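You operate a simulated robot arm through the tools that you are given. There is no shell and no other tool.

You are at the controls of a simulated robot arm. One attempt, no reset.

TASK
Pour the broth from the blue saucepan into the small pot and cover both.
Fine: lay the saucepan's lid on the long bench while you pour; set the saucepan back where it stood.

Only the result counts: the job must be done as asked and must still hold three seconds after the hand-in. Knocking over, shifting, dropping, spilling or breaking anything else fails it. Lids that push on must go on centred and level and be pressed home; caps that screw on are set level and turned clockwise until they are tight.

THE ROBOT
A 6-joint arm with a two-finger parallel gripper, fixed in place. Base frame: the origin is on the floor under the middle of its stand, x ahead of it, y to its left, z up. Readings come in cm, degrees, newtons and seconds.
With the tool pointing down near the work surface it reaches from about 10 to 68 cm from the base axis. Its first joint turns from -115.0 to 115.0 degrees. Payload 3.43 kg.
Tool frame: the origin (TCP) lies between the finger pads and is the grasp point; the fingertips stand 3.4 cm ahead of it; z points along the fingers, y is the line along which they close. Largest opening 12.8 cm; finger width 2.4, thickness 1.2; the body of the gripper, 4.8 by 13 cm, starts 9.6 cm behind the TCP.
Orientation is that of the tool frame in the base frame, as a unit quaternion [x, y, z, w]. With the fingers straight down and closing along the base's y, the tool's x points along the base's -x, its y along +y and its z along -z.

THE INTERFACE
- The arm moves only by the tool step_arm. Its argument "rows" is one flat list of numbers, 7 for each row, row after row: the shift along the tool's x, y, z in units of 20 mm (1.0 is 20 mm), then the turn, a rotation vector about the tool's x, y, z in units of 6 degrees (1.0 is 6 degrees), then the finger opening in m, from 0 to 0.128. In form: [x, y, z, wx, wy, wz, hand, x, y, z, wx, wy, wz, hand, ...]. A call has 1 to 20 rows; each row shifts and turns the commanded pose from where the row before left it, along the tool's axes as they then stand. A call with a number of a shift or a turn outside -1 to 1 is refused whole. A row lasts 0.2 s, in which the tool goes at most 5 cm and 8.6 degrees; a call with a longer step from one row to the next is refused whole, and so is a gripper value outside its range. A pose out of reach is approached as far as the arm can. The call stops where the force on the tool passes 90 N (or 10 N more than at its start, if that is more) or the arm is blocked; 0.2 s more then pass. The fingers move at their own pace (about 10.8 cm/s each) and stop on an object; they squeeze with about 28 N. The grip force told is the motor's: it shows also when the fingers shut on nothing. Time passes only in rows, and 0.2 s behind the last, so rows that do not move let the fingers close. It gives the time, the measured TCP pose, the force on the tool (base axes), the opening and the grip force at its end, in the units of the frame above (readings bear some noise), with the torque about the TCP (base axes, N m) and any sound that the robot's microphone picked up.
- Cameras (640 x 400 px; columns grow to the right, rows downward): "scene" is fixed at [4.86, 64.97, 169.74]; the picture's right is [-0.69, -0.72, 0.00], its down [-0.53, 0.51, -0.67] and it looks along [0.49, -0.47, -0.74] (base axes); focal length 265 px, centre (320, 200). "wrist" rides on the gripper at [7.6, -1.1, -16] in the tool frame; the picture's right is [0.15, 0.99, 0.00], its down [-0.88, 0.13, -0.46] and it looks along [-0.45, 0.07, 0.89] (tool axes); focal length 234 px, centre (320, 200). There is no depth. A picture from a camera that has moved, and an enlarged one, comes with that camera's place and axes in the base frame and with its lens.
- camera(camera): a new picture of that camera. No time passes.
- raise_lower(by): moves the trunk up (or, below 0, down) by that many cm; the arm rides with it, the base frame stays. It gives what a move gives, with no picture.
- enlarge(camera, box): a new picture of the part [left, top, right, bottom] of that camera's present view, enlarged. No time passes.
- sign_off(): hands the job in; it is judged then, once.

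Nothing tells you positions but the pictures and the camera data. Unless the task says otherwise, let go and move clear before handing in.

The tools are called after ">>>" as name(argument=value, ...) on one line, values as JSON. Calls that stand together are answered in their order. step_arm: Moves the arm, as the interface text tells. Its arguments: {"type":"object","properties":{"rows":{"type":"array"}},"required":["rows"]} The other tools are called the same way: raise_lower (by) moves the trunk up or down; camera (camera) takes a picture; enlarge (camera, box) takes an enlarged picture of a part of a camera's view; sign_off () hands the job in.

At the start:

```text
t: 0.0
tool_pos: [42.26, 22.98, 135.05]
tcp_rot: [0.0, 1.0, 0.0, 0.0]
wrist_force: [1.1, -0.4, 0.4]
wrist_torque: [0.01, -0.03, 0.0]
opening: 12.8
grasp_force: 0.2
trunk travel left (down, up): [-67.5, 11.5]
```

scene: 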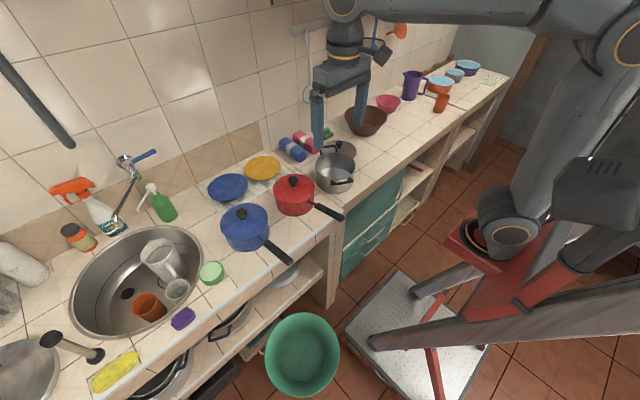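
wrist: 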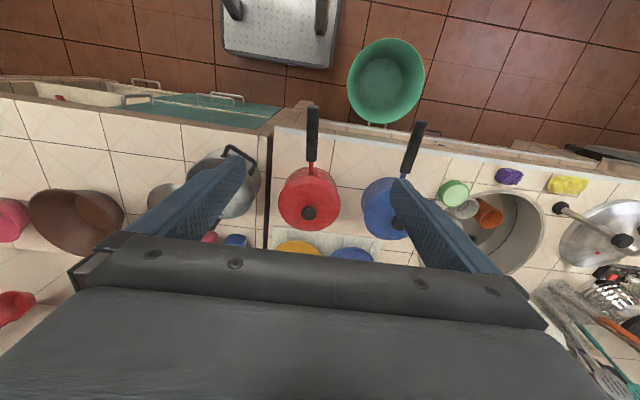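

I see a bench with a blue saucepan and a red saucepan (both lidded), and a grey pot with a lid leaning near it on the next counter. I'll look closer before moving.

>>> enlarge(camera="scene", box=[190, 120, 390, 280])

>>> enlarge(camera="scene", box=[290, 120, 390, 200])

>>> enlarge(camera="scene", box=[350, 40, 520, 150])

>>> enlarge(camera="wrist", box=[130, 100, 450, 300])

```text
2.50 times, centred on (290, 200) of scene
camera zoom: at [4.86, 64.97, 169.74], right [-0.69, -0.72, 0.0], down [-0.53, 0.51, -0.67], along [0.49, -0.47, -0.74], focal length 663 px, centre (395, 200)
```

zoom: 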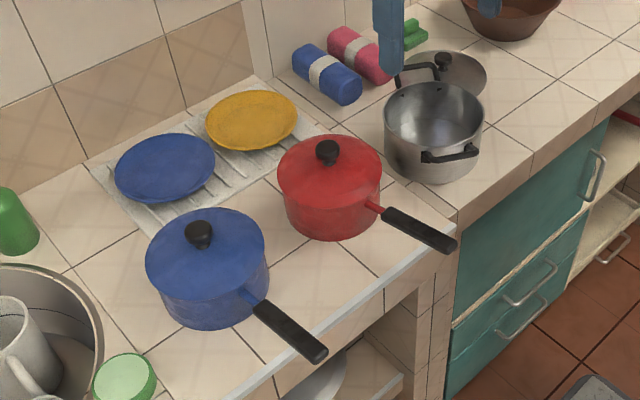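

```text
5.00 times, centred on (340, 160) of scene
camera zoom: at [4.86, 64.97, 169.74], right [-0.69, -0.72, 0.0], down [-0.53, 0.51, -0.67], along [0.49, -0.47, -0.74], focal length 1326 px, centre (220, 400)
```

zoom: 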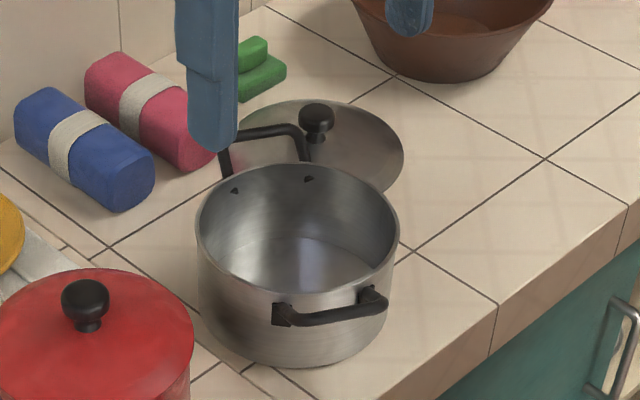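

```text
3.64 times, centred on (435, 95) of scene
camera zoom: at [4.86, 64.97, 169.74], right [-0.69, -0.72, 0.0], down [-0.53, 0.51, -0.67], along [0.49, -0.47, -0.74], focal length 965 px, centre (-98, 582)
```

zoom: 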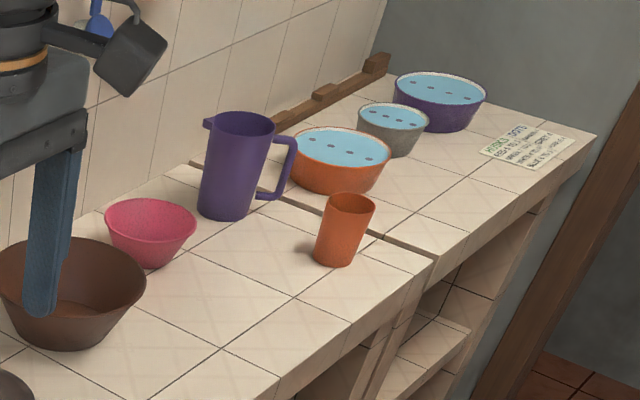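

```text
2.00 times, centred on (290, 200) of wrist
camera zoom: at [34.64, 21.61, 151.09], right [-0.15, 0.99, 0.0], down [0.88, 0.13, 0.46], along [0.45, 0.07, -0.89], focal length 468 px, centre (380, 200)
```

zoom: 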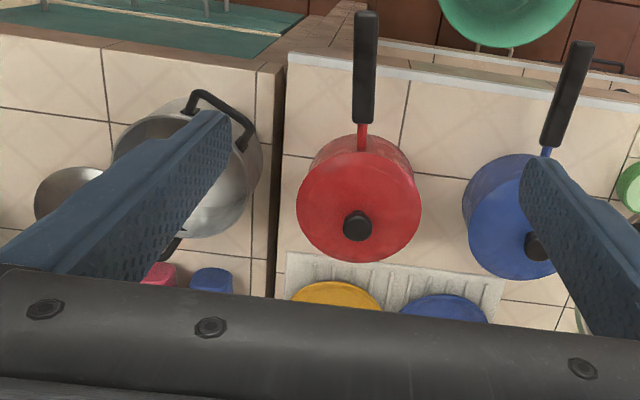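

I see the pans on a bench around z≈88–90 with the blue lid's knob near (62, 45, 103) and the open grey pot near (59, 4). I'll take finer enlargements to refine the geometry.

>>> enlarge(camera="scene", box=[215, 190, 305, 270])

>>> enlarge(camera="wrist", box=[340, 110, 480, 250])

>>> enlarge(camera="wrist", box=[130, 100, 290, 250])

>>> enlarge(camera="scene", box=[300, 150, 400, 250])

```text
5.00 times, centred on (260, 230) of scene
camera zoom: at [4.86, 64.97, 169.74], right [-0.69, -0.72, 0.0], down [-0.53, 0.51, -0.67], along [0.49, -0.47, -0.74], focal length 1326 px, centre (620, 50)
```

zoom: 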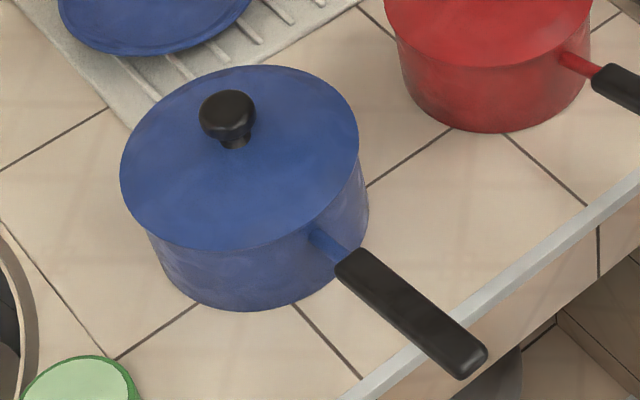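

```text
2.86 times, centred on (410, 180) of wrist
camera zoom: at [34.64, 21.61, 151.09], right [-0.15, 0.99, 0.0], down [0.88, 0.13, 0.46], along [0.45, 0.07, -0.89], focal length 669 px, centre (63, 257)
```

zoom: 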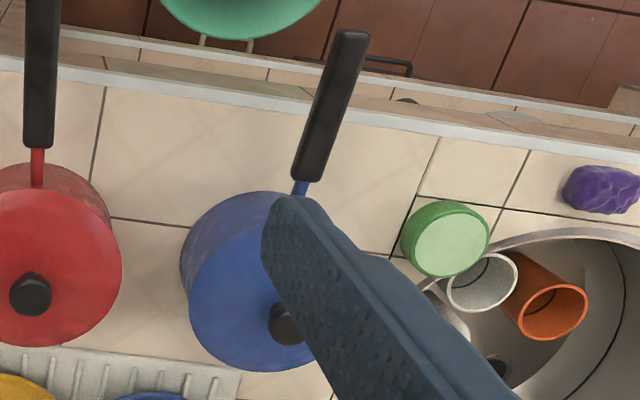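

```text
2.67 times, centred on (210, 175) of wrist
camera zoom: at [34.64, 21.61, 151.09], right [-0.15, 0.99, 0.0], down [0.88, 0.13, 0.46], along [0.45, 0.07, -0.89], focal length 624 px, centre (613, 267)
```

zoom: 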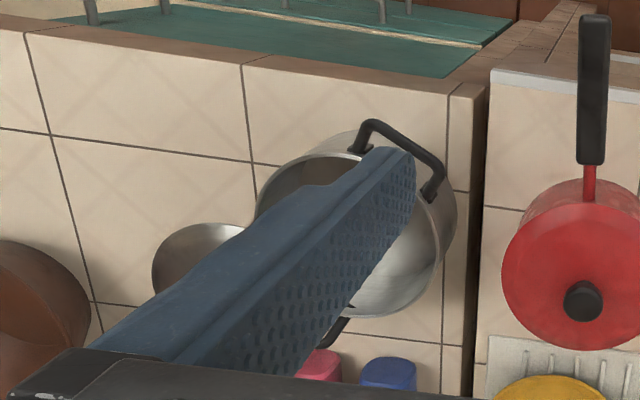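

```text
4.00 times, centred on (350, 200) of scene
camera zoom: at [4.86, 64.97, 169.74], right [-0.69, -0.72, 0.0], down [-0.53, 0.51, -0.67], along [0.49, -0.47, -0.74], focal length 1061 px, centre (200, 200)
```

zoom: 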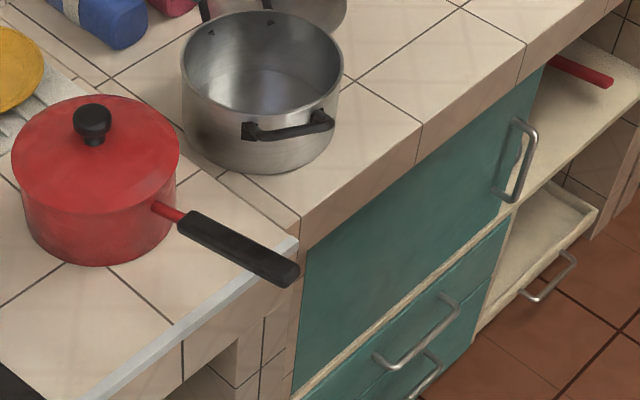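

I take the blue pan's centre as about (62, 45) with its handle pointing at me over the bench edge at z≈99, the bench top at about z≈91 and the open grey pot at about (59, 4). I'll move over the blue lid with the tool down to test the reach.

>>> step_arm(rows=[-0.9, 1, 0.6, 0, 0, 0, 0.128, -0.9, 1, 0.6, 0, 0, 0, 0.128, -0.9, 1, 0.6, 0, 0, 0, 0.128, -0.9, 1, 0.6, 0, 0, 0, 0.128, -0.9, 1, 0.6, 0, 0, 0, 0.128, -0.9, 1, 0.6, 0, 0, 0, 0.128, -0.9, 1, 0.6, 0, 0, 0, 0.128, -0.9, 1, 0.6, 0, 0, 0, 0.128, -0.9, 1, 0.6, 0, 0, 0, 0.128, -0.9, 1, 0.6, 0, 0, 0, 0.128])

```text
t: 2.2
tool_pos: [60.16, 42.93, 123.08]
tcp_rot: [0.0, 1.0, -0.001, 0.0]
wrist_force: [-0.2, 0.5, 0.5]
wrist_torque: [0.04, -0.08, -0.01]
opening: 12.79
grasp_force: 0.1
trunk travel left (down, up): [-67.5, 11.5]
```

The arm reached above the blue lid with the tool straight down. I'll look from the wrist to centre on the knob.

>>> camera(camera="wrist")

>>> camera(camera="scene")

```text
taken
camera wrist: at [52.66, 41.61, 139.11], right [-0.15, 0.99, 0.0], down [0.88, 0.13, 0.46], along [0.45, 0.07, -0.89], focal length 234 px, centre (320, 200)
```

wrist: 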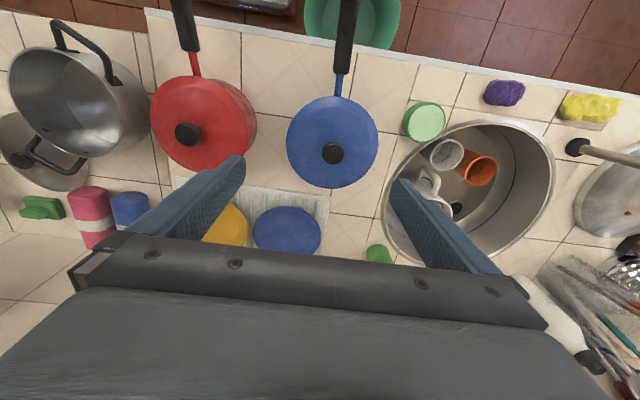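

```text
taken
```

scene: 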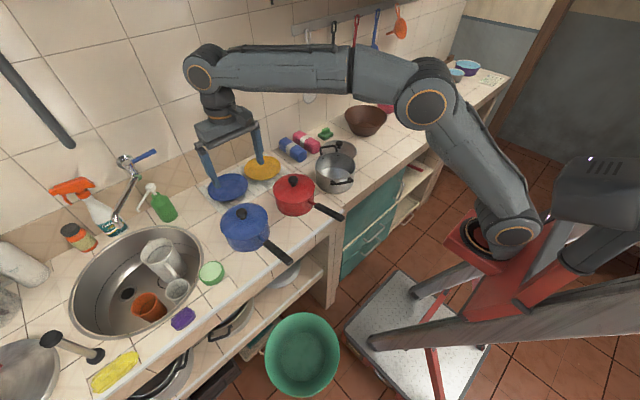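

The view from here is clear of the fingers. I'll enlarge the pan and the pot areas to measure.

>>> enlarge(camera="wrist", box=[270, 20, 400, 200])

>>> enlarge(camera="wrist", box=[0, 20, 180, 220])

>>> enlarge(camera="scene", box=[290, 120, 400, 220])

```text
2.22 times, centred on (335, 110) of wrist
camera zoom: at [52.66, 41.61, 139.11], right [-0.15, 0.99, 0.0], down [0.88, 0.13, 0.46], along [0.45, 0.07, -0.89], focal length 520 px, centre (287, 400)
```

zoom: 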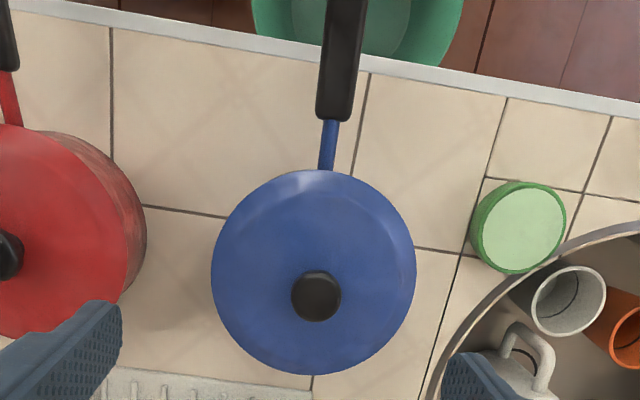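

```text
2.00 times, centred on (90, 120) of wrist
camera zoom: at [52.66, 41.61, 139.11], right [-0.15, 0.99, 0.0], down [0.88, 0.13, 0.46], along [0.45, 0.07, -0.89], focal length 468 px, centre (780, 360)
```

zoom: 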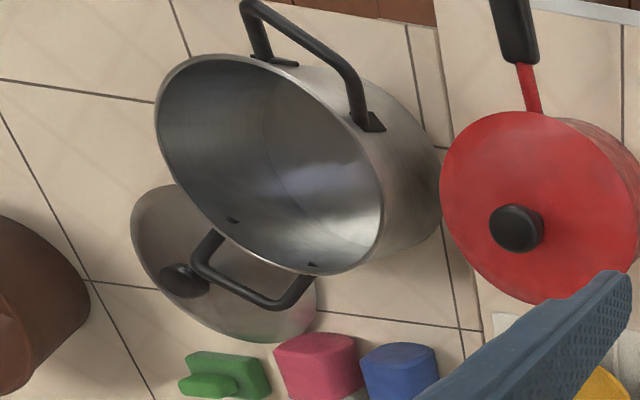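

```text
4.00 times, centred on (345, 170) of scene
camera zoom: at [4.86, 64.97, 169.74], right [-0.69, -0.72, 0.0], down [-0.53, 0.51, -0.67], along [0.49, -0.47, -0.74], focal length 1061 px, centre (220, 320)
```

zoom: 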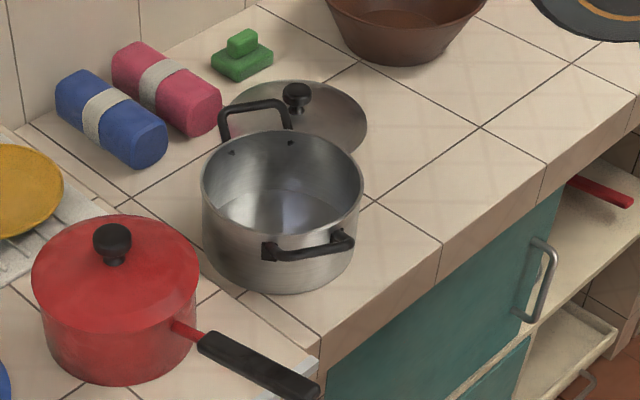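

The blue knob triangulates to about (62.6, 45.2, 102.7) with the lid's top at about z≈99.7. I'll come down over it with the fingers partly closed and check alignment before gripping.

>>> step_arm(rows=[-0.2, 0.19, 0.8, 0, 0, 0, 0.07, -0.2, 0.19, 0.8, 0, 0, 0, 0.07, -0.2, 0.19, 0.8, 0, 0, 0, 0.07, -0.2, 0.19, 0.8, 0, 0, 0, 0.07, -0.2, 0.19, 0.8, 0, 0, 0, 0.07, -0.2, 0.19, 0.8, 0, 0, 0, 0.07, 0, 0, 0.8, 0, 0, 0, 0.07, 0, 0, 0.4, 0, 0, 0, 0.07, 0, 0, 0, 0, 0, 0, 0.07])

```text
t: 4.2
tool_pos: [62.63, 45.3, 111.1]
tcp_rot: [0.001, 1.0, 0.0, 0.001]
wrist_force: [0.1, -0.5, -0.4]
wrist_torque: [0.0, -0.01, -0.01]
opening: 7.01
grasp_force: 0.0
trunk travel left (down, up): [-67.5, 11.5]
```

>>> camera(camera="wrist")

>>> enlarge(camera="scene", box=[190, 160, 310, 270])

```text
taken
camera wrist: at [55.05, 43.9, 127.08], right [-0.15, 0.99, 0.0], down [0.88, 0.13, 0.46], along [0.45, 0.07, -0.89], focal length 234 px, centre (320, 200)
```

wrist: 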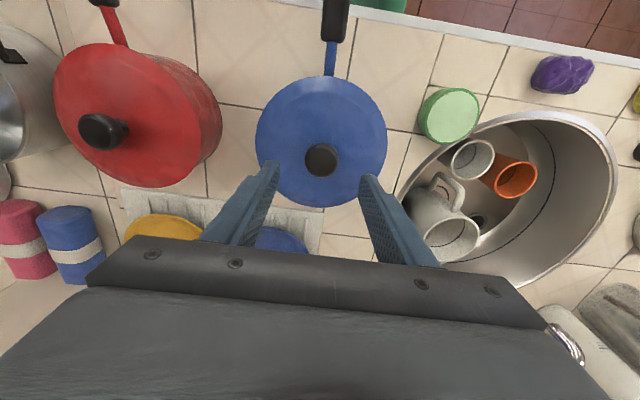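

```text
3.64 times, centred on (250, 215) of scene
camera zoom: at [4.86, 64.97, 169.74], right [-0.69, -0.72, 0.0], down [-0.53, 0.51, -0.67], along [0.49, -0.47, -0.74], focal length 965 px, centre (574, 146)
```

zoom: 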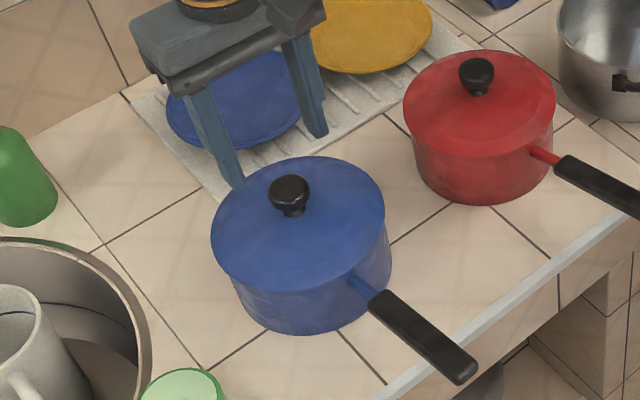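

The knob sits centred between the fingers at (62.6, 45.2). I'll go down the last 7 cm and close on it.

>>> step_arm(rows=[0, 0, 0.9, 0, 0, 0, 0.07, 0, 0, 0.9, 0, 0, 0, 0.07, 0, 0, 0.9, 0, 0, 0, 0.07, 0, 0, 0.6, 0, 0, 0, 0.07, 0, 0, 0, 0, 0, 0, 0.07, 0, 0, 0, 0, 0, 0, 0.07])

```text
t: 5.6
tool_pos: [62.59, 45.14, 104.4]
tcp_rot: [0.0, 1.0, -0.001, 0.0]
wrist_force: [-0.8, -0.5, 0.3]
wrist_torque: [-0.02, 0.01, -0.01]
opening: 6.99
grasp_force: 0.0
trunk travel left (down, up): [-67.5, 11.5]
```

No contact with the lid at z=104.4, so the fingers are clear. I'll close on the knob.

>>> step_arm(rows=[0, 0, 0, 0, 0, 0, 0.0, 0, 0, 0, 0, 0, 0, 0.0, 0, 0, 0, 0, 0, 0, 0.0, 0, 0, 0, 0, 0, 0, 0.0])

>>> enlarge(camera="scene", box=[190, 160, 310, 270])

>>> enlarge(camera="wrist", box=[220, 50, 420, 250])

```text
t: 6.6
tool_pos: [62.64, 45.21, 104.48]
tcp_rot: [0.001, 1.0, 0.0, 0.0]
wrist_force: [0.6, -0.1, -0.4]
wrist_torque: [0.04, -0.01, 0.03]
opening: 3.46
grasp_force: 28.1
trunk travel left (down, up): [-67.5, 11.5]
heard: snap
```

```text
3.64 times, centred on (250, 215) of scene
camera zoom: at [4.86, 64.97, 169.74], right [-0.69, -0.72, 0.0], down [-0.53, 0.51, -0.67], along [0.49, -0.47, -0.74], focal length 965 px, centre (574, 146)
```

zoom: 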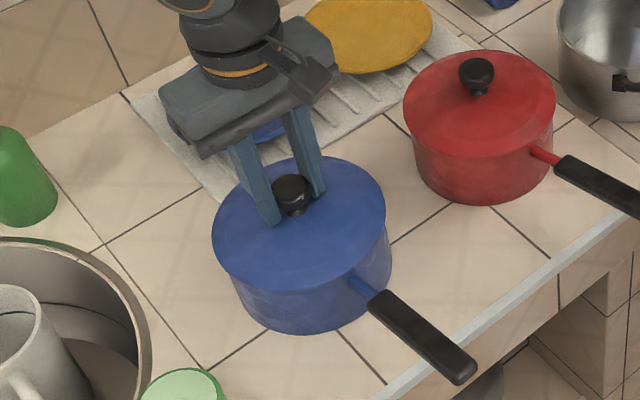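

```text
2.00 times, centred on (320, 150) of wrist
camera zoom: at [55.09, 43.93, 120.47], right [-0.15, 0.99, 0.0], down [0.88, 0.13, 0.46], along [0.45, 0.07, -0.89], focal length 468 px, centre (320, 300)
```

zoom: 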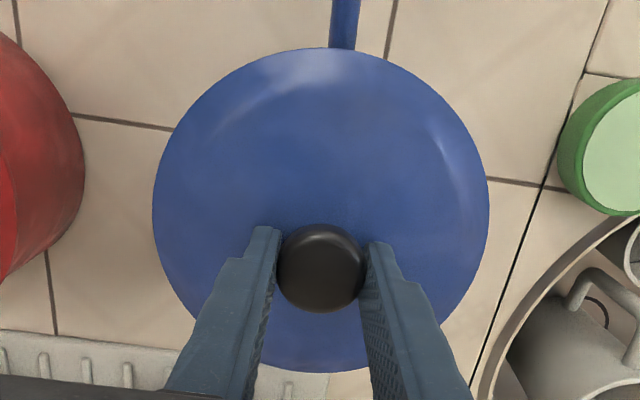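

The fingers hold the knob with 28 N at 3.46 cm. I'll lift slowly and check whether only the lid comes up.

>>> step_arm(rows=[0, 0, -0.1, 0, 0, 0, 0, 0, 0, -0.1, 0, 0, 0, 0, 0, 0, -0.1, 0, 0, 0, 0, 0, 0, -0.1, 0, 0, 0, 0, 0, 0, -0.1, 0, 0, 0, 0])

>>> enlarge(camera="scene", box=[190, 160, 310, 270])

```text
t: 7.8
tool_pos: [62.61, 45.14, 105.53]
tcp_rot: [0.001, 1.0, 0.0, 0.0]
wrist_force: [-0.5, 0.0, -0.9]
wrist_torque: [0.0, -0.04, -0.05]
opening: 3.45
grasp_force: 28.2
trunk travel left (down, up): [-67.5, 11.5]
```

```text
3.64 times, centred on (250, 215) of scene
camera zoom: at [4.86, 64.97, 169.74], right [-0.69, -0.72, 0.0], down [-0.53, 0.51, -0.67], along [0.49, -0.47, -0.74], focal length 965 px, centre (574, 146)
```

zoom: 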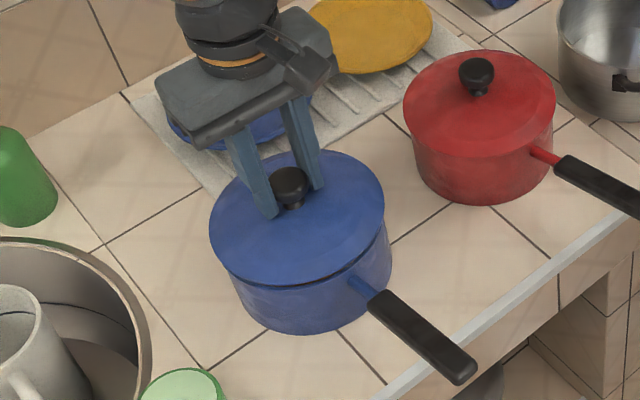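

The lid lifts off and the pan stays. I'll raise it straight up to z≈121.

>>> step_arm(rows=[0, 0, -0.4, 0, 0, 0, 0, 0, 0, -0.6, 0, 0, 0, 0, 0, 0, -0.9, 0, 0, 0, 0, 0, 0, -0.9, 0, 0, 0, 0, 0, 0, -0.9, 0, 0, 0, 0, 0, 0, -0.9, 0, 0, 0, 0, 0, 0, -0.9, 0, 0, 0, 0, 0, 0, -0.9, 0, 0, 0, 0, 0, 0, -0.9, 0, 0, 0, 0, 0, 0, -0.5, 0, 0, 0, 0])

>>> camera(camera="scene")

>>> enlarge(camera="scene", box=[190, 130, 310, 270])

>>> camera(camera="wrist")

```text
t: 10.0
tool_pos: [62.5, 45.19, 121.21]
tcp_rot: [0.0, 1.0, 0.0, 0.001]
wrist_force: [-0.1, 0.7, -1.3]
wrist_torque: [0.0, 0.01, 0.04]
opening: 3.5
grasp_force: 27.5
trunk travel left (down, up): [-67.5, 11.5]
```

```text
taken
```

scene: 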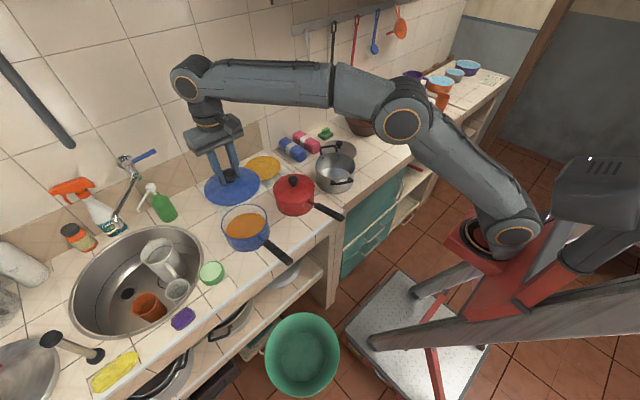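

```text
2.86 times, centred on (250, 200) of scene
camera zoom: at [4.86, 64.97, 169.74], right [-0.69, -0.72, 0.0], down [-0.53, 0.51, -0.67], along [0.49, -0.47, -0.74], focal length 758 px, centre (520, 200)
```

zoom: 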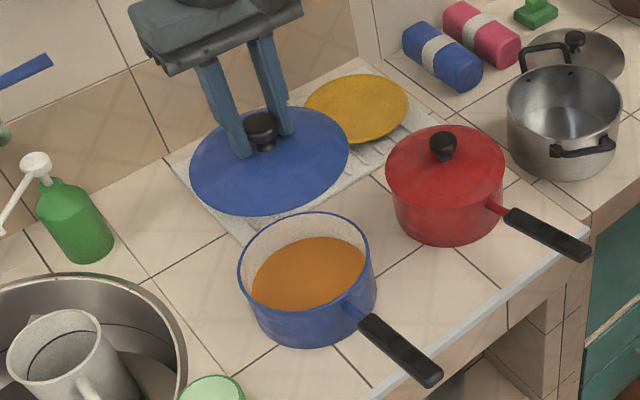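

```text
taken
camera wrist: at [55.01, 43.91, 137.1], right [-0.15, 0.99, 0.0], down [0.88, 0.13, 0.46], along [0.45, 0.07, -0.89], focal length 234 px, centre (320, 200)
```

wrist: 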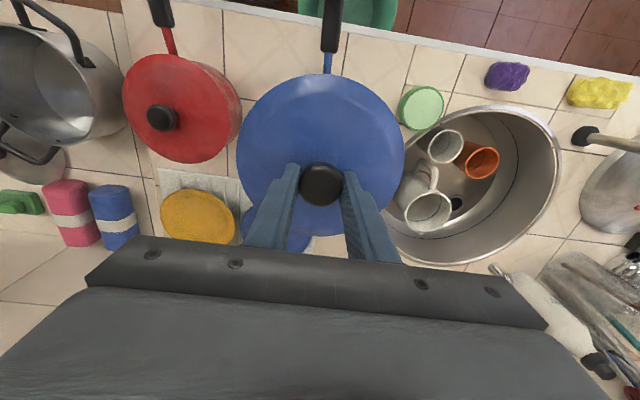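

The broth is visible in the open pan, and the lid hangs level under the gripper. I'll carry the lid over toward the front part of the bench to the right of the pot, around (58, -20).

>>> step_arm(rows=[0.05, -0.5, 0, 0, 0, 0, 0, 0.07, -0.9, 0, 0, 0, 0, 0, 0.07, -1, 0, 0, 0, 0, 0, 0.07, -1, 0, 0, 0, 0, 0, 0.07, -1, 0, 0, 0, 0, 0, 0.07, -1, 0, 0, 0, 0, 0, 0.07, -1, 0, 0, 0, 0, 0, 0.07, -1, 0, 0, 0, 0, 0, 0.07, -1, 0, 0, 0, 0, 0, 0.07, -1, 0, 0, 0, 0, 0, 0.07, -1, 0, 0, 0, 0, 0, 0.07, -1, 0, 0, 0, 0, 0, 0.07, -1, 0, 0, 0, 0, 0, 0.07, -1, 0, 0, 0, 0, 0, 0.07, -1, 0, 0, 0, 0, 0, 0.07, -1, 0, 0, 0, 0, 0, 0.07, -1, 0, 0, 0, 0, 0, 0.07, -1, 0, 0, 0, 0, 0, 0.07, -1, 0, 0, 0, 0, 0, 0.07, -0.8, 0, 0, 0, 0, 0])

>>> camera(camera="wrist")

>>> camera(camera="scene")

```text
t: 14.2
tool_pos: [59.82, 6.74, 121.04]
tcp_rot: [0.001, 1.0, 0.0, 0.0]
wrist_force: [-0.1, -0.2, -0.8]
wrist_torque: [-0.01, -0.01, 0.0]
opening: 3.51
grasp_force: 28.2
trunk travel left (down, up): [-67.5, 11.5]
```

```text
taken
camera wrist: at [52.27, 5.49, 137.07], right [-0.15, 0.99, 0.0], down [0.88, 0.13, 0.46], along [0.45, 0.07, -0.89], focal length 234 px, centre (320, 200)
```

wrist: 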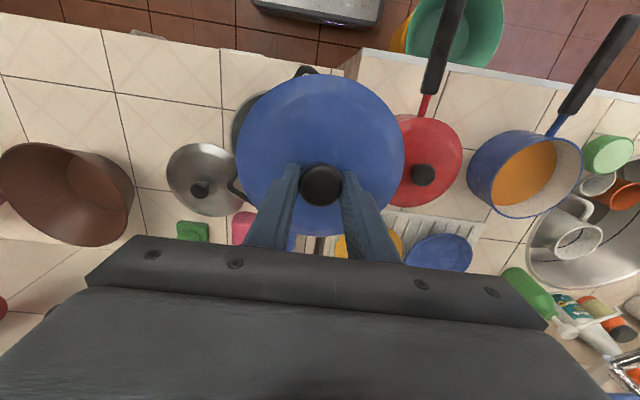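

```text
taken
```

scene: 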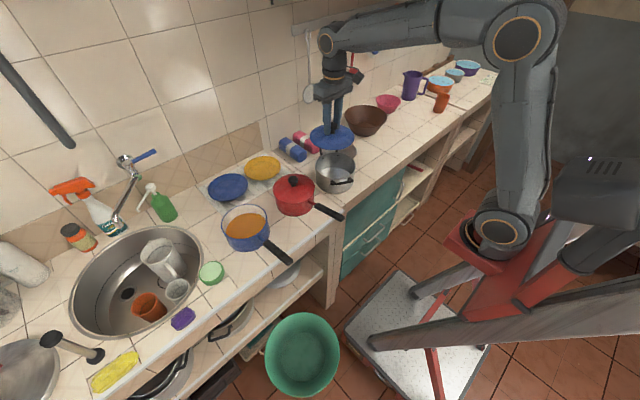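

I'm over the pot with the lid. I'll enlarge the free area to the right to choose the laying spot exactly.

>>> enlarge(camera="wrist", box=[0, 0, 260, 240])

>>> enlarge(camera="scene", box=[310, 90, 430, 190])

```text
1.67 times, centred on (130, 120) of wrist
camera zoom: at [52.27, 5.49, 137.07], right [-0.15, 0.99, 0.0], down [0.88, 0.13, 0.46], along [0.45, 0.07, -0.89], focal length 390 px, centre (637, 333)
```

zoom: 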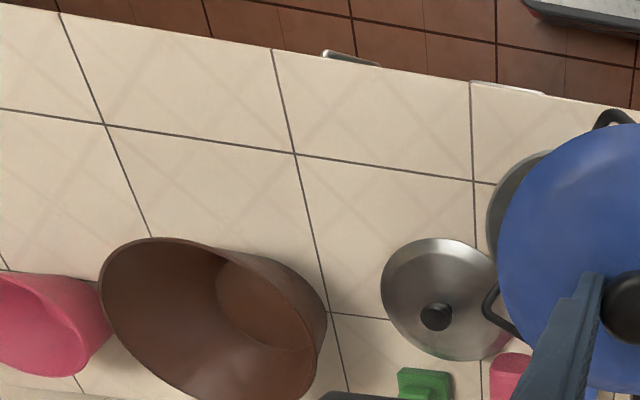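

```text
4.00 times, centred on (370, 140) of scene
camera zoom: at [4.86, 64.97, 169.74], right [-0.69, -0.72, 0.0], down [-0.53, 0.51, -0.67], along [0.49, -0.47, -0.74], focal length 1061 px, centre (120, 440)
```

zoom: 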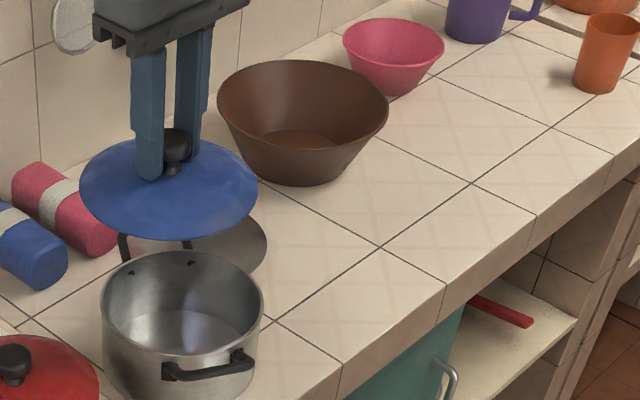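

The right bench's top is at z≈87.7 with its front edge at x≈50; the pot's lid lies at about (76, -16.6). I'll lay the blue lid at about (59.3, -25), clear of that lid, the brown bowl and the edge.

>>> step_arm(rows=[0, -0.7, 0, 0, 0, 0, 0, 0, -1, 0, 0, 0, 0, 0, 0, -1, 0, 0, 0, 0, 0, 0, -1, 0, 0, 0, 0, 0, 0, -1, 0, 0, 0, 0, 0, 0, -1, 0, 0, 0, 0, 0, 0, -1, 0, 0, 0, 0, 0, 0, -1, 0, 0, 0, 0, 0, 0.05, -1, 0, 0, 0, 0, 0, 0.05, -1, 0, 0, 0, 0, 0, 0.05, -1, 0, 0, 0, 0, 0, 0.05, -1, 0, 0, 0, 0, 0, 0.05, -1, 0, 0, 0, 0, 0, 0.05, -1, 0, 0, 0, 0, 0, 0, -1, 0, 0, 0, 0, 0, 0, -1, 0, 0, 0, 0, 0, 0, -0.2, 0, 0, 0, 0, 0, 0, 0, 0, 0, 0, 0, 0])

>>> camera(camera="wrist")

>>> camera(camera="scene")

```text
t: 18.0
tool_pos: [59.28, -24.9, 121.16]
tcp_rot: [0.0, 1.0, 0.0, 0.0]
wrist_force: [0.7, -0.8, -0.3]
wrist_torque: [0.0, -0.01, -0.01]
opening: 3.46
grasp_force: 28.1
trunk travel left (down, up): [-67.5, 11.5]
```

```text
taken
camera wrist: at [51.72, -26.28, 137.09], right [-0.15, 0.99, 0.0], down [0.88, 0.13, 0.46], along [0.45, 0.07, -0.89], focal length 234 px, centre (320, 200)
```

wrist: 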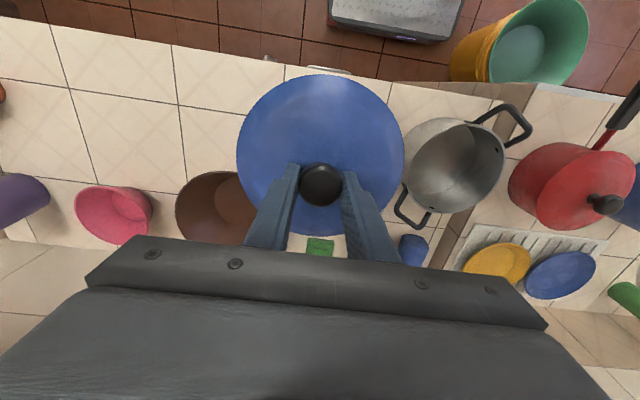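

```text
taken
```

scene: 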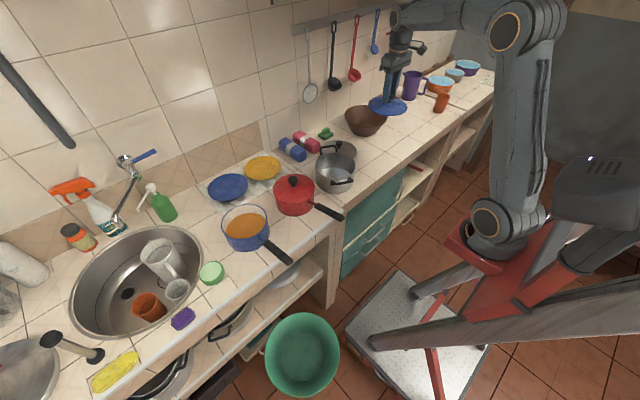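

Spot confirmed clear below. I'll lower the lid to just above the bench.

>>> step_arm(rows=[0, 0, 0.8, 0, 0, 0, 0, 0, 0, 1, 0, 0, 0, 0, 0, 0, 1, 0, 0, 0, 0, 0, 0, 1, 0, 0, 0, 0, 0, 0, 1, 0, 0, 0, 0, 0, 0, 1, 0, 0, 0, 0, 0, 0, 1, 0, 0, 0, 0, 0, 0, 1, 0, 0, 0, 0, 0, 0, 1, 0, 0, 0, 0, 0, 0, 1, 0, 0, 0, 0, 0, 0, 1, 0, 0, 0, 0, 0, 0, 1, 0, 0, 0, 0, 0, 0, 0.5, 0, 0, 0, 0, 0, 0, 0.2, 0, 0, 0, 0, 0, 0, 0, 0, 0, 0, 0])

>>> enlarge(camera="scene", box=[310, 80, 430, 180])

>>> camera(camera="wrist")

```text
t: 21.2
tool_pos: [59.26, -24.9, 96.03]
tcp_rot: [0.0, 1.0, 0.0, 0.001]
wrist_force: [0.5, -0.1, -1.0]
wrist_torque: [0.01, 0.03, 0.02]
opening: 3.47
grasp_force: 28.5
trunk travel left (down, up): [-67.5, 11.5]
```

```text
4.00 times, centred on (370, 130) of scene
camera zoom: at [4.86, 64.97, 169.74], right [-0.69, -0.72, 0.0], down [-0.53, 0.51, -0.67], along [0.49, -0.47, -0.74], focal length 1061 px, centre (120, 480)
```

zoom: 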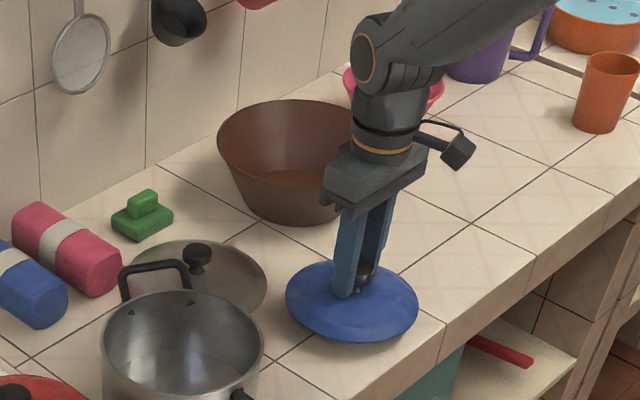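

```text
taken
camera wrist: at [51.67, -26.29, 112.07], right [-0.15, 0.99, 0.0], down [0.88, 0.13, 0.46], along [0.45, 0.07, -0.89], focal length 234 px, centre (320, 200)
```

wrist: 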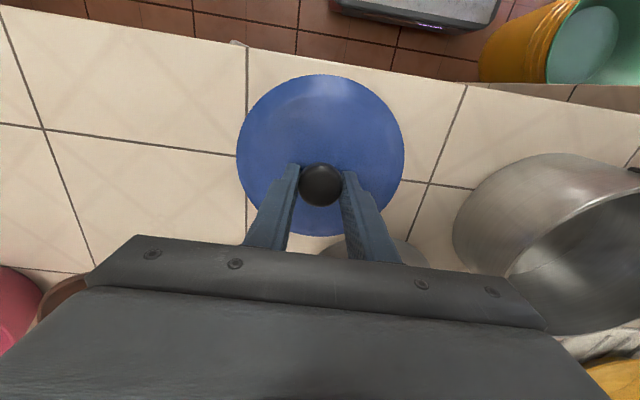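

The lid hangs just above the tiles, clear of everything. I'll lower it in small steps until it touches.

>>> step_arm(rows=[0, 0, 0.2, 0, 0, 0, 0, 0, 0, 0.2, 0, 0, 0, 0, 0, 0, 0.2, 0, 0, 0, 0, 0, 0, 0.1, 0, 0, 0, 0, 0, 0, 0, 0, 0, 0, 0])

>>> enlarge(camera="scene", box=[360, 120, 430, 180])

```text
t: 22.4
tool_pos: [59.23, -25.03, 94.67]
tcp_rot: [0.0, 1.0, 0.0, 0.001]
wrist_force: [-0.1, -0.3, -0.4]
wrist_torque: [-0.01, 0.03, 0.01]
opening: 3.46
grasp_force: 27.8
trunk travel left (down, up): [-67.5, 11.5]
```

```text
6.67 times, centred on (395, 150) of scene
camera zoom: at [4.86, 64.97, 169.74], right [-0.69, -0.72, 0.0], down [-0.53, 0.51, -0.67], along [0.49, -0.47, -0.74], focal length 1769 px, centre (-180, 533)
```

zoom: 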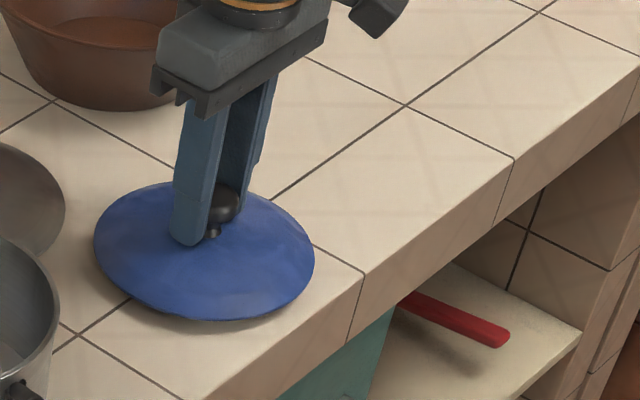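

The lid still shows a small gap above the tiles. I'll continue in fine steps.

>>> step_arm(rows=[0, 0, 0.1, 0, 0, 0, 0, 0, 0, 0.1, 0, 0, 0, 0, 0, 0, 0.1, 0, 0, 0, 0, 0, 0, 0, 0, 0, 0, 0])

>>> enlarge(camera="scene", box=[360, 120, 430, 180])

```text
t: 23.4
tool_pos: [59.11, -25.02, 94.0]
tcp_rot: [0.001, 1.0, -0.001, 0.0]
wrist_force: [-0.4, 0.1, 3.7]
wrist_torque: [0.02, 0.3, -0.01]
opening: 3.47
grasp_force: 27.6
trunk travel left (down, up): [-67.5, 11.5]
```

```text
6.67 times, centred on (395, 150) of scene
camera zoom: at [4.86, 64.97, 169.74], right [-0.69, -0.72, 0.0], down [-0.53, 0.51, -0.67], along [0.49, -0.47, -0.74], focal length 1769 px, centre (-180, 533)
```

zoom: 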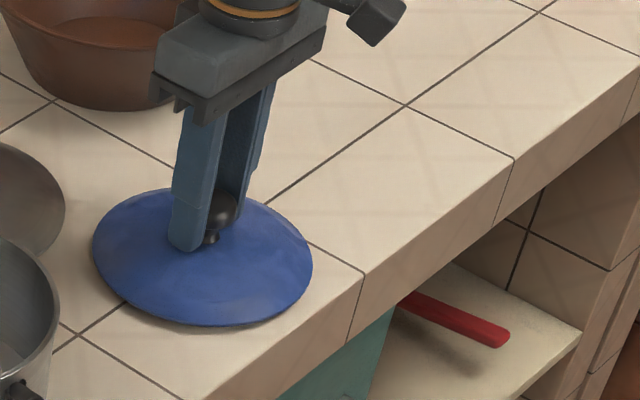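

The lid touches at its front edge (3.7 N). I'll ease down a touch more and open the fingers.

>>> step_arm(rows=[0, 0, 0.1, 0, 0, 0, 0, 0, 0, 0, 0, 0, 0, 0, 0, 0, 0, 0, 0, 0, 0.045, 0, 0, 0, 0, 0, 0, 0.06, 0, 0, 0, 0, 0, 0, 0.06])

>>> enlarge(camera="scene", box=[360, 120, 430, 180])

>>> camera(camera="wrist")

```text
t: 24.6
tool_pos: [59.2, -25.07, 94.01]
tcp_rot: [0.0, 1.0, 0.0, 0.002]
wrist_force: [3.1, -6.1, 16.8]
wrist_torque: [0.23, -0.02, -0.08]
opening: 5.6
grasp_force: 0.0
trunk travel left (down, up): [-67.5, 11.5]
```

```text
6.67 times, centred on (395, 150) of scene
camera zoom: at [4.86, 64.97, 169.74], right [-0.69, -0.72, 0.0], down [-0.53, 0.51, -0.67], along [0.49, -0.47, -0.74], focal length 1769 px, centre (-180, 533)
```

zoom: 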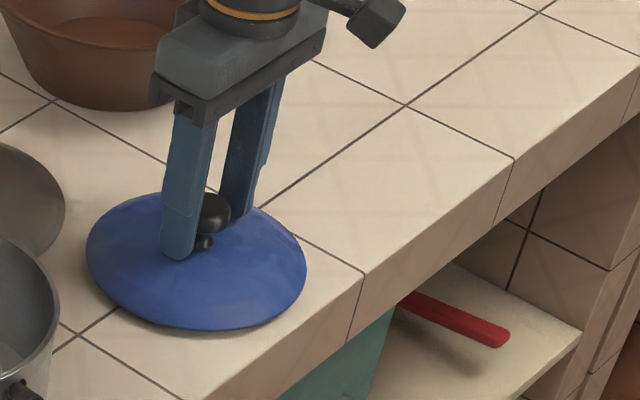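

```text
taken
camera wrist: at [51.68, -26.37, 109.94], right [-0.15, 0.99, 0.0], down [0.88, 0.13, 0.46], along [0.45, 0.07, -0.89], focal length 234 px, centre (320, 200)
```

wrist: 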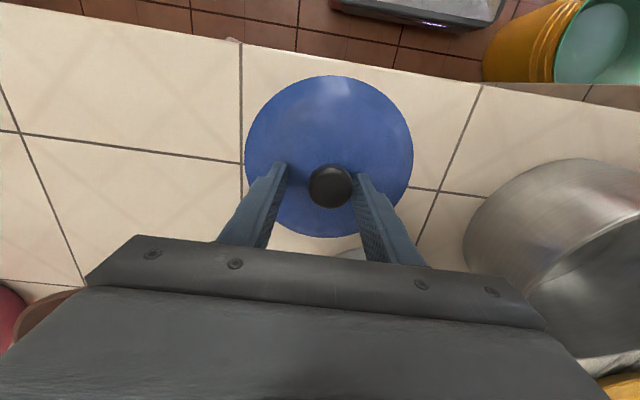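

The lid is down and released, though a fingertip is resting on it. I'll open slightly more and lift straight off.

>>> step_arm(rows=[0, 0, -0.15, 0, 0, 0, 0.06, 0, 0, -0.2, 0, 0, 0, 0.06, 0, 0, -0.3, 0, 0, 0, 0.07, 0, 0, -0.4, 0, 0, 0, 0.08, 0, 0, -0.8, 0, 0, 0, 0.09, 0, 0, -0.8, 0, 0, 0, 0.1, 0, 0, -0.8, 0, 0, 0, 0.128])

>>> enlarge(camera="scene", box=[350, 100, 430, 170])

>>> camera(camera="wrist")

```text
t: 26.2
tool_pos: [59.13, -24.91, 100.7]
tcp_rot: [0.0, 1.0, 0.0, 0.0]
wrist_force: [-0.5, 0.5, 0.0]
wrist_torque: [0.0, 0.0, 0.02]
opening: 12.79
grasp_force: 0.0
trunk travel left (down, up): [-67.5, 11.5]
```

```text
5.71 times, centred on (390, 135) of scene
camera zoom: at [4.86, 64.97, 169.74], right [-0.69, -0.72, 0.0], down [-0.53, 0.51, -0.67], along [0.49, -0.47, -0.74], focal length 1516 px, centre (-80, 571)
```

zoom: 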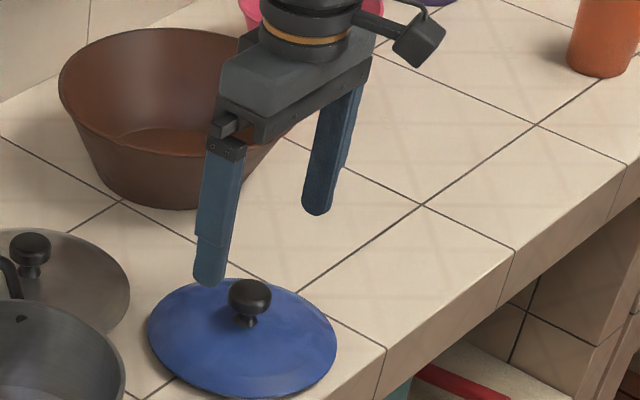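

```text
taken
camera wrist: at [51.72, -26.31, 116.8], right [-0.15, 0.99, 0.0], down [0.88, 0.13, 0.46], along [0.45, 0.07, -0.89], focal length 234 px, centre (320, 200)
```

wrist: 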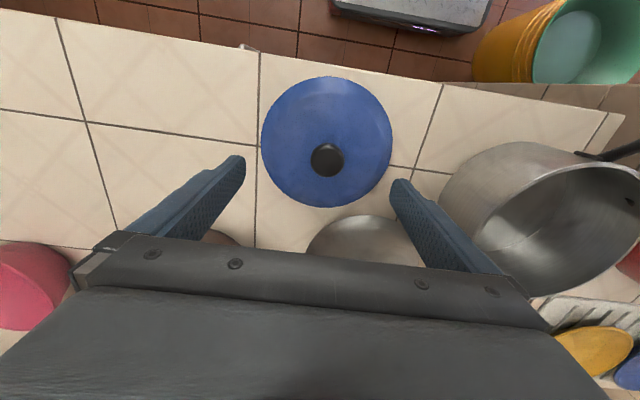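

The blue lid lies flat at about (59.3, -24.4) and the gripper is clear. Next I'll rise and do an empty dry run of the pouring attitude: tool pitched forward about 35° below horizontal near (47.5, 7.7, 118).

>>> step_arm(rows=[0, 0, -0.8, 0, 0, 0, 0.128, 0, 0, -1, 0, 0, 0, 0.128, 0, 0, -1, 0, 0, 0, 0.128, 0, 0, -1, 0, 0, 0, 0.128, 0, 0, -1, 0, 0, 0, 0.128, 0, 0, -1, 0, 0, 0, 0.128, 0.3, 0.8, -1, 0, 0, 0, 0.1, 0.4, 1, -1, 0, 0, 0, 0.08, 0.4, 1, -0.8, 0, 0, 0, 0.07, 0.4, 1, 0, 0, 0, 0, 0.07, 0.4, 1, 0, 0, 0, 0, 0.07, 0.4, 1, 0, 0, 0, 0, 0.07, 0.4, 1, 0, 0, 0, 0, 0.07, 0.4, 1, 0, 0, 0, 0, 0.07, 0.4, 1, 0, 0, 0, 0, 0.07, 0.4, 1, 0, 0, 0, 0, 0.07, 0.4, 1, 0, 0, 0, 0, 0.07, 0.4, 1, 0, 0, 0, 0, 0.07, 0.4, 1, 0, 0, 0, 0, 0.07, 0.4, 1, 0, 0, 0, 0, 0.07])

>>> step_arm(rows=[0.2, 1, 0, 0, 0, 0, 0.07, 0, 1, 0, 0, 0, 0, 0.07, 0, 0.5, 0, 0, -0.5, 0, 0.07, 0, 0, 0, 0, -1, 0, 0.07, 0, 0, 0, 0, -1, 0, 0.07, 0, 0, 0, 0, -1, 0, 0.07, 0, 0, 0, 0, -1, 0, 0.07, 0, 0, 0, 0, -1, 0, 0.07, 0, 0, 0, 0, -1, 0, 0.07, 0, 0, 0, 0, -1, 0, 0.07, 0, 0, 0, 0, -1, 0, 0.07, 0, 0, 0, 0, -0.67, 0, 0.07, 0, 0, 0, 0, 0, 0, 0.07])

>>> camera(camera="scene")

>>> camera(camera="wrist")

```text
t: 30.4
tool_pos: [48.31, 2.57, 118.03]
tcp_rot: [0.0, 1.0, 0.0, -0.001]
wrist_force: [0.1, -0.8, -0.5]
wrist_torque: [0.04, 0.01, -0.01]
opening: 7.0
grasp_force: 0.0
trunk travel left (down, up): [-67.5, 11.5]
```

```text
t: 33.2
tool_pos: [49.2, 8.02, 118.87]
tcp_rot: [0.0, 0.888, 0.0, 0.461]
wrist_force: [0.8, -0.7, -0.3]
wrist_torque: [0.01, 0.02, 0.02]
opening: 7.04
grasp_force: 0.1
out of reach, approached as far as the arm can: row 12
trunk travel left (down, up): [-67.5, 11.5]
```

```text
taken
```

scene: 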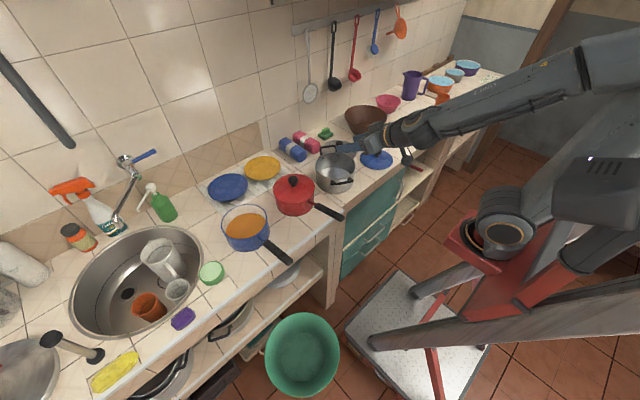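

```text
taken
camera wrist: at [31.77, 6.7, 121.9], right [-0.08, 0.99, -0.12], down [0.13, 0.13, 0.98], along [0.99, 0.07, -0.14], focal length 234 px, centre (320, 200)
```

wrist: 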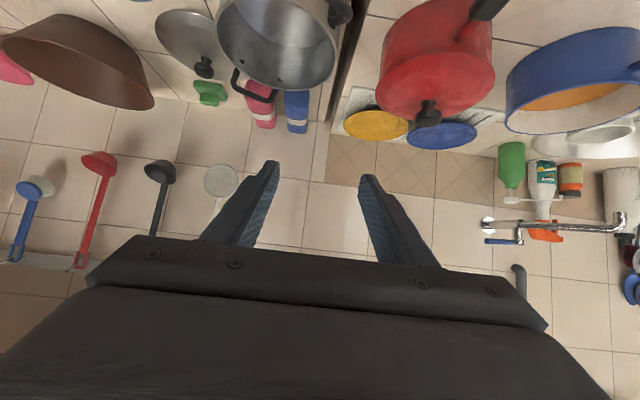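

The pitched attitude is just at the fold limit here (1–2 cm off), so I'll raise the tool and lower the trunk to gain room for the pour.

>>> step_arm(rows=[-0.819, 0, -0.574, 0, 0, 0, 0.07, -0.819, 0, -0.574, 0, 0, 0, 0.07, -0.819, 0, -0.574, 0, 0, 0, 0.07, -0.819, 0, -0.574, 0, 0, 0, 0.07, -0.819, 0, -0.574, 0, 0, 0, 0.07, -0.819, 0, -0.574, 0, 0, 0, 0.07, -0.819, 0, -0.574, 0, 0, 0, 0.07, -0.819, 0, -0.574, 0, 0, 0, 0.07, -0.819, 0, -0.574, 0, 0, 0, 0.07, -0.819, 0, -0.574, 0, 0, 0, 0.07, -0.819, 0, -0.574, 0, 0, 0, 0.07, -0.819, 0, -0.574, 0, 0, 0, 0.07, 0, 0, 0, 0, 0, 0, 0.07])

```text
t: 36.0
tool_pos: [55.39, 9.97, 140.49]
tcp_rot: [0.001, 0.887, -0.001, 0.462]
wrist_force: [0.0, 0.5, 0.7]
wrist_torque: [0.0, -0.01, -0.01]
opening: 6.98
grasp_force: 0.1
out of reach, approached as far as the arm can: row 1, 2, 3, 4, 5, 6, 7, 8, 9, 10, 12
trunk travel left (down, up): [-67.5, 11.5]
```

Higher is worse, so the limit is the upper arm leaning back; raising the trunk and working lower should help. I'll raise the trunk and come back down to test.

>>> raise_lower(by=11)

>>> step_arm(rows=[0.819, 0, 0.574, 0, 0, 0, 0.07, 0.819, 0, 0.574, 0, 0, 0, 0.07, 0.819, 0, 0.574, 0, 0, 0, 0.07, 0.819, 0, 0.574, 0, 0, 0, 0.07, 0.819, 0, 0.574, 0, 0, 0, 0.07, 0.819, 0, 0.574, 0, 0, 0, 0.07, 0.819, 0, 0.574, 0, 0, 0, 0.07, 0.819, 0, 0.574, 0, 0, 0, 0.07, 0.819, 0, 0.574, 0, 0, 0, 0.07, 0.819, 0, 0.574, 0, 0, 0, 0.07, 0.819, 0, 0.574, 0, 0, 0, 0.07, 0.819, 0, 0.574, 0, 0, 0, 0.07, 0.819, 0, 0.574, 0, 0, 0, 0.07, 0.819, 0, 0.574, 0, 0, 0, 0.07, 0.819, 0, 0.574, 0, 0, 0, 0.07, 0.819, 0, 0.574, 0, 0, 0, 0.07, 0.819, 0, 0.574, 0, 0, 0, 0.07, 0, 0, 0, 0, 0, 0, 0.07])

>>> camera(camera="scene")

```text
t: 37.4
tool_pos: [55.29, 9.89, 151.46]
tcp_rot: [0.001, 0.887, 0.0, 0.461]
wrist_force: [1.1, -0.2, -0.8]
wrist_torque: [-0.02, 0.0, 0.01]
opening: 7.02
grasp_force: 0.0
trunk travel left (down, up): [-78.5, 0.5]
```

```text
t: 41.2
tool_pos: [55.35, 9.86, 117.42]
tcp_rot: [0.0, 0.887, 0.0, 0.462]
wrist_force: [0.9, 0.6, -0.3]
wrist_torque: [0.06, -0.01, 0.04]
opening: 7.01
grasp_force: 0.0
trunk travel left (down, up): [-78.5, 0.5]
```

```text
taken
```

scene: 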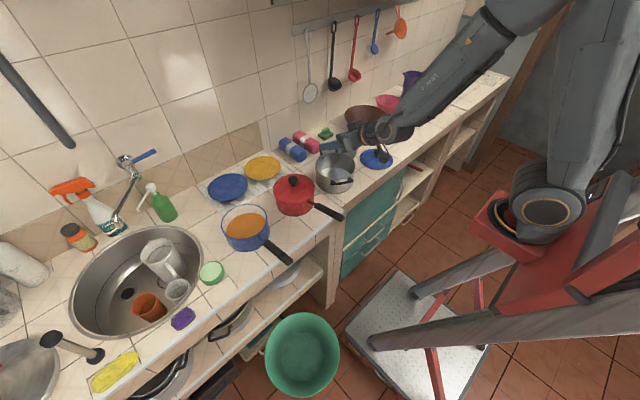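

The commanded pose settled at (55.4, 9.9, 117.4). I'll pull back toward x≈47.5 to see if this is now reachable.

>>> step_arm(rows=[0.574, -0.25, -0.819, 0, 0, 0, 0.07, 0.574, -0.25, -0.819, 0, 0, 0, 0.07, 0.574, -0.25, -0.819, 0, 0, 0, 0.07, 0.574, -0.25, -0.819, 0, 0, 0, 0.07, 0, 0, 0, 0, 0, 0, 0.07])

```text
t: 42.4
tool_pos: [50.7, 8.93, 117.96]
tcp_rot: [0.0, 0.887, 0.0, 0.461]
wrist_force: [-0.1, -1.4, 0.3]
wrist_torque: [0.01, 0.02, -0.02]
opening: 6.97
grasp_force: 0.1
out of reach, approached as far as the arm can: row 3, 4
trunk travel left (down, up): [-78.5, 0.5]
```

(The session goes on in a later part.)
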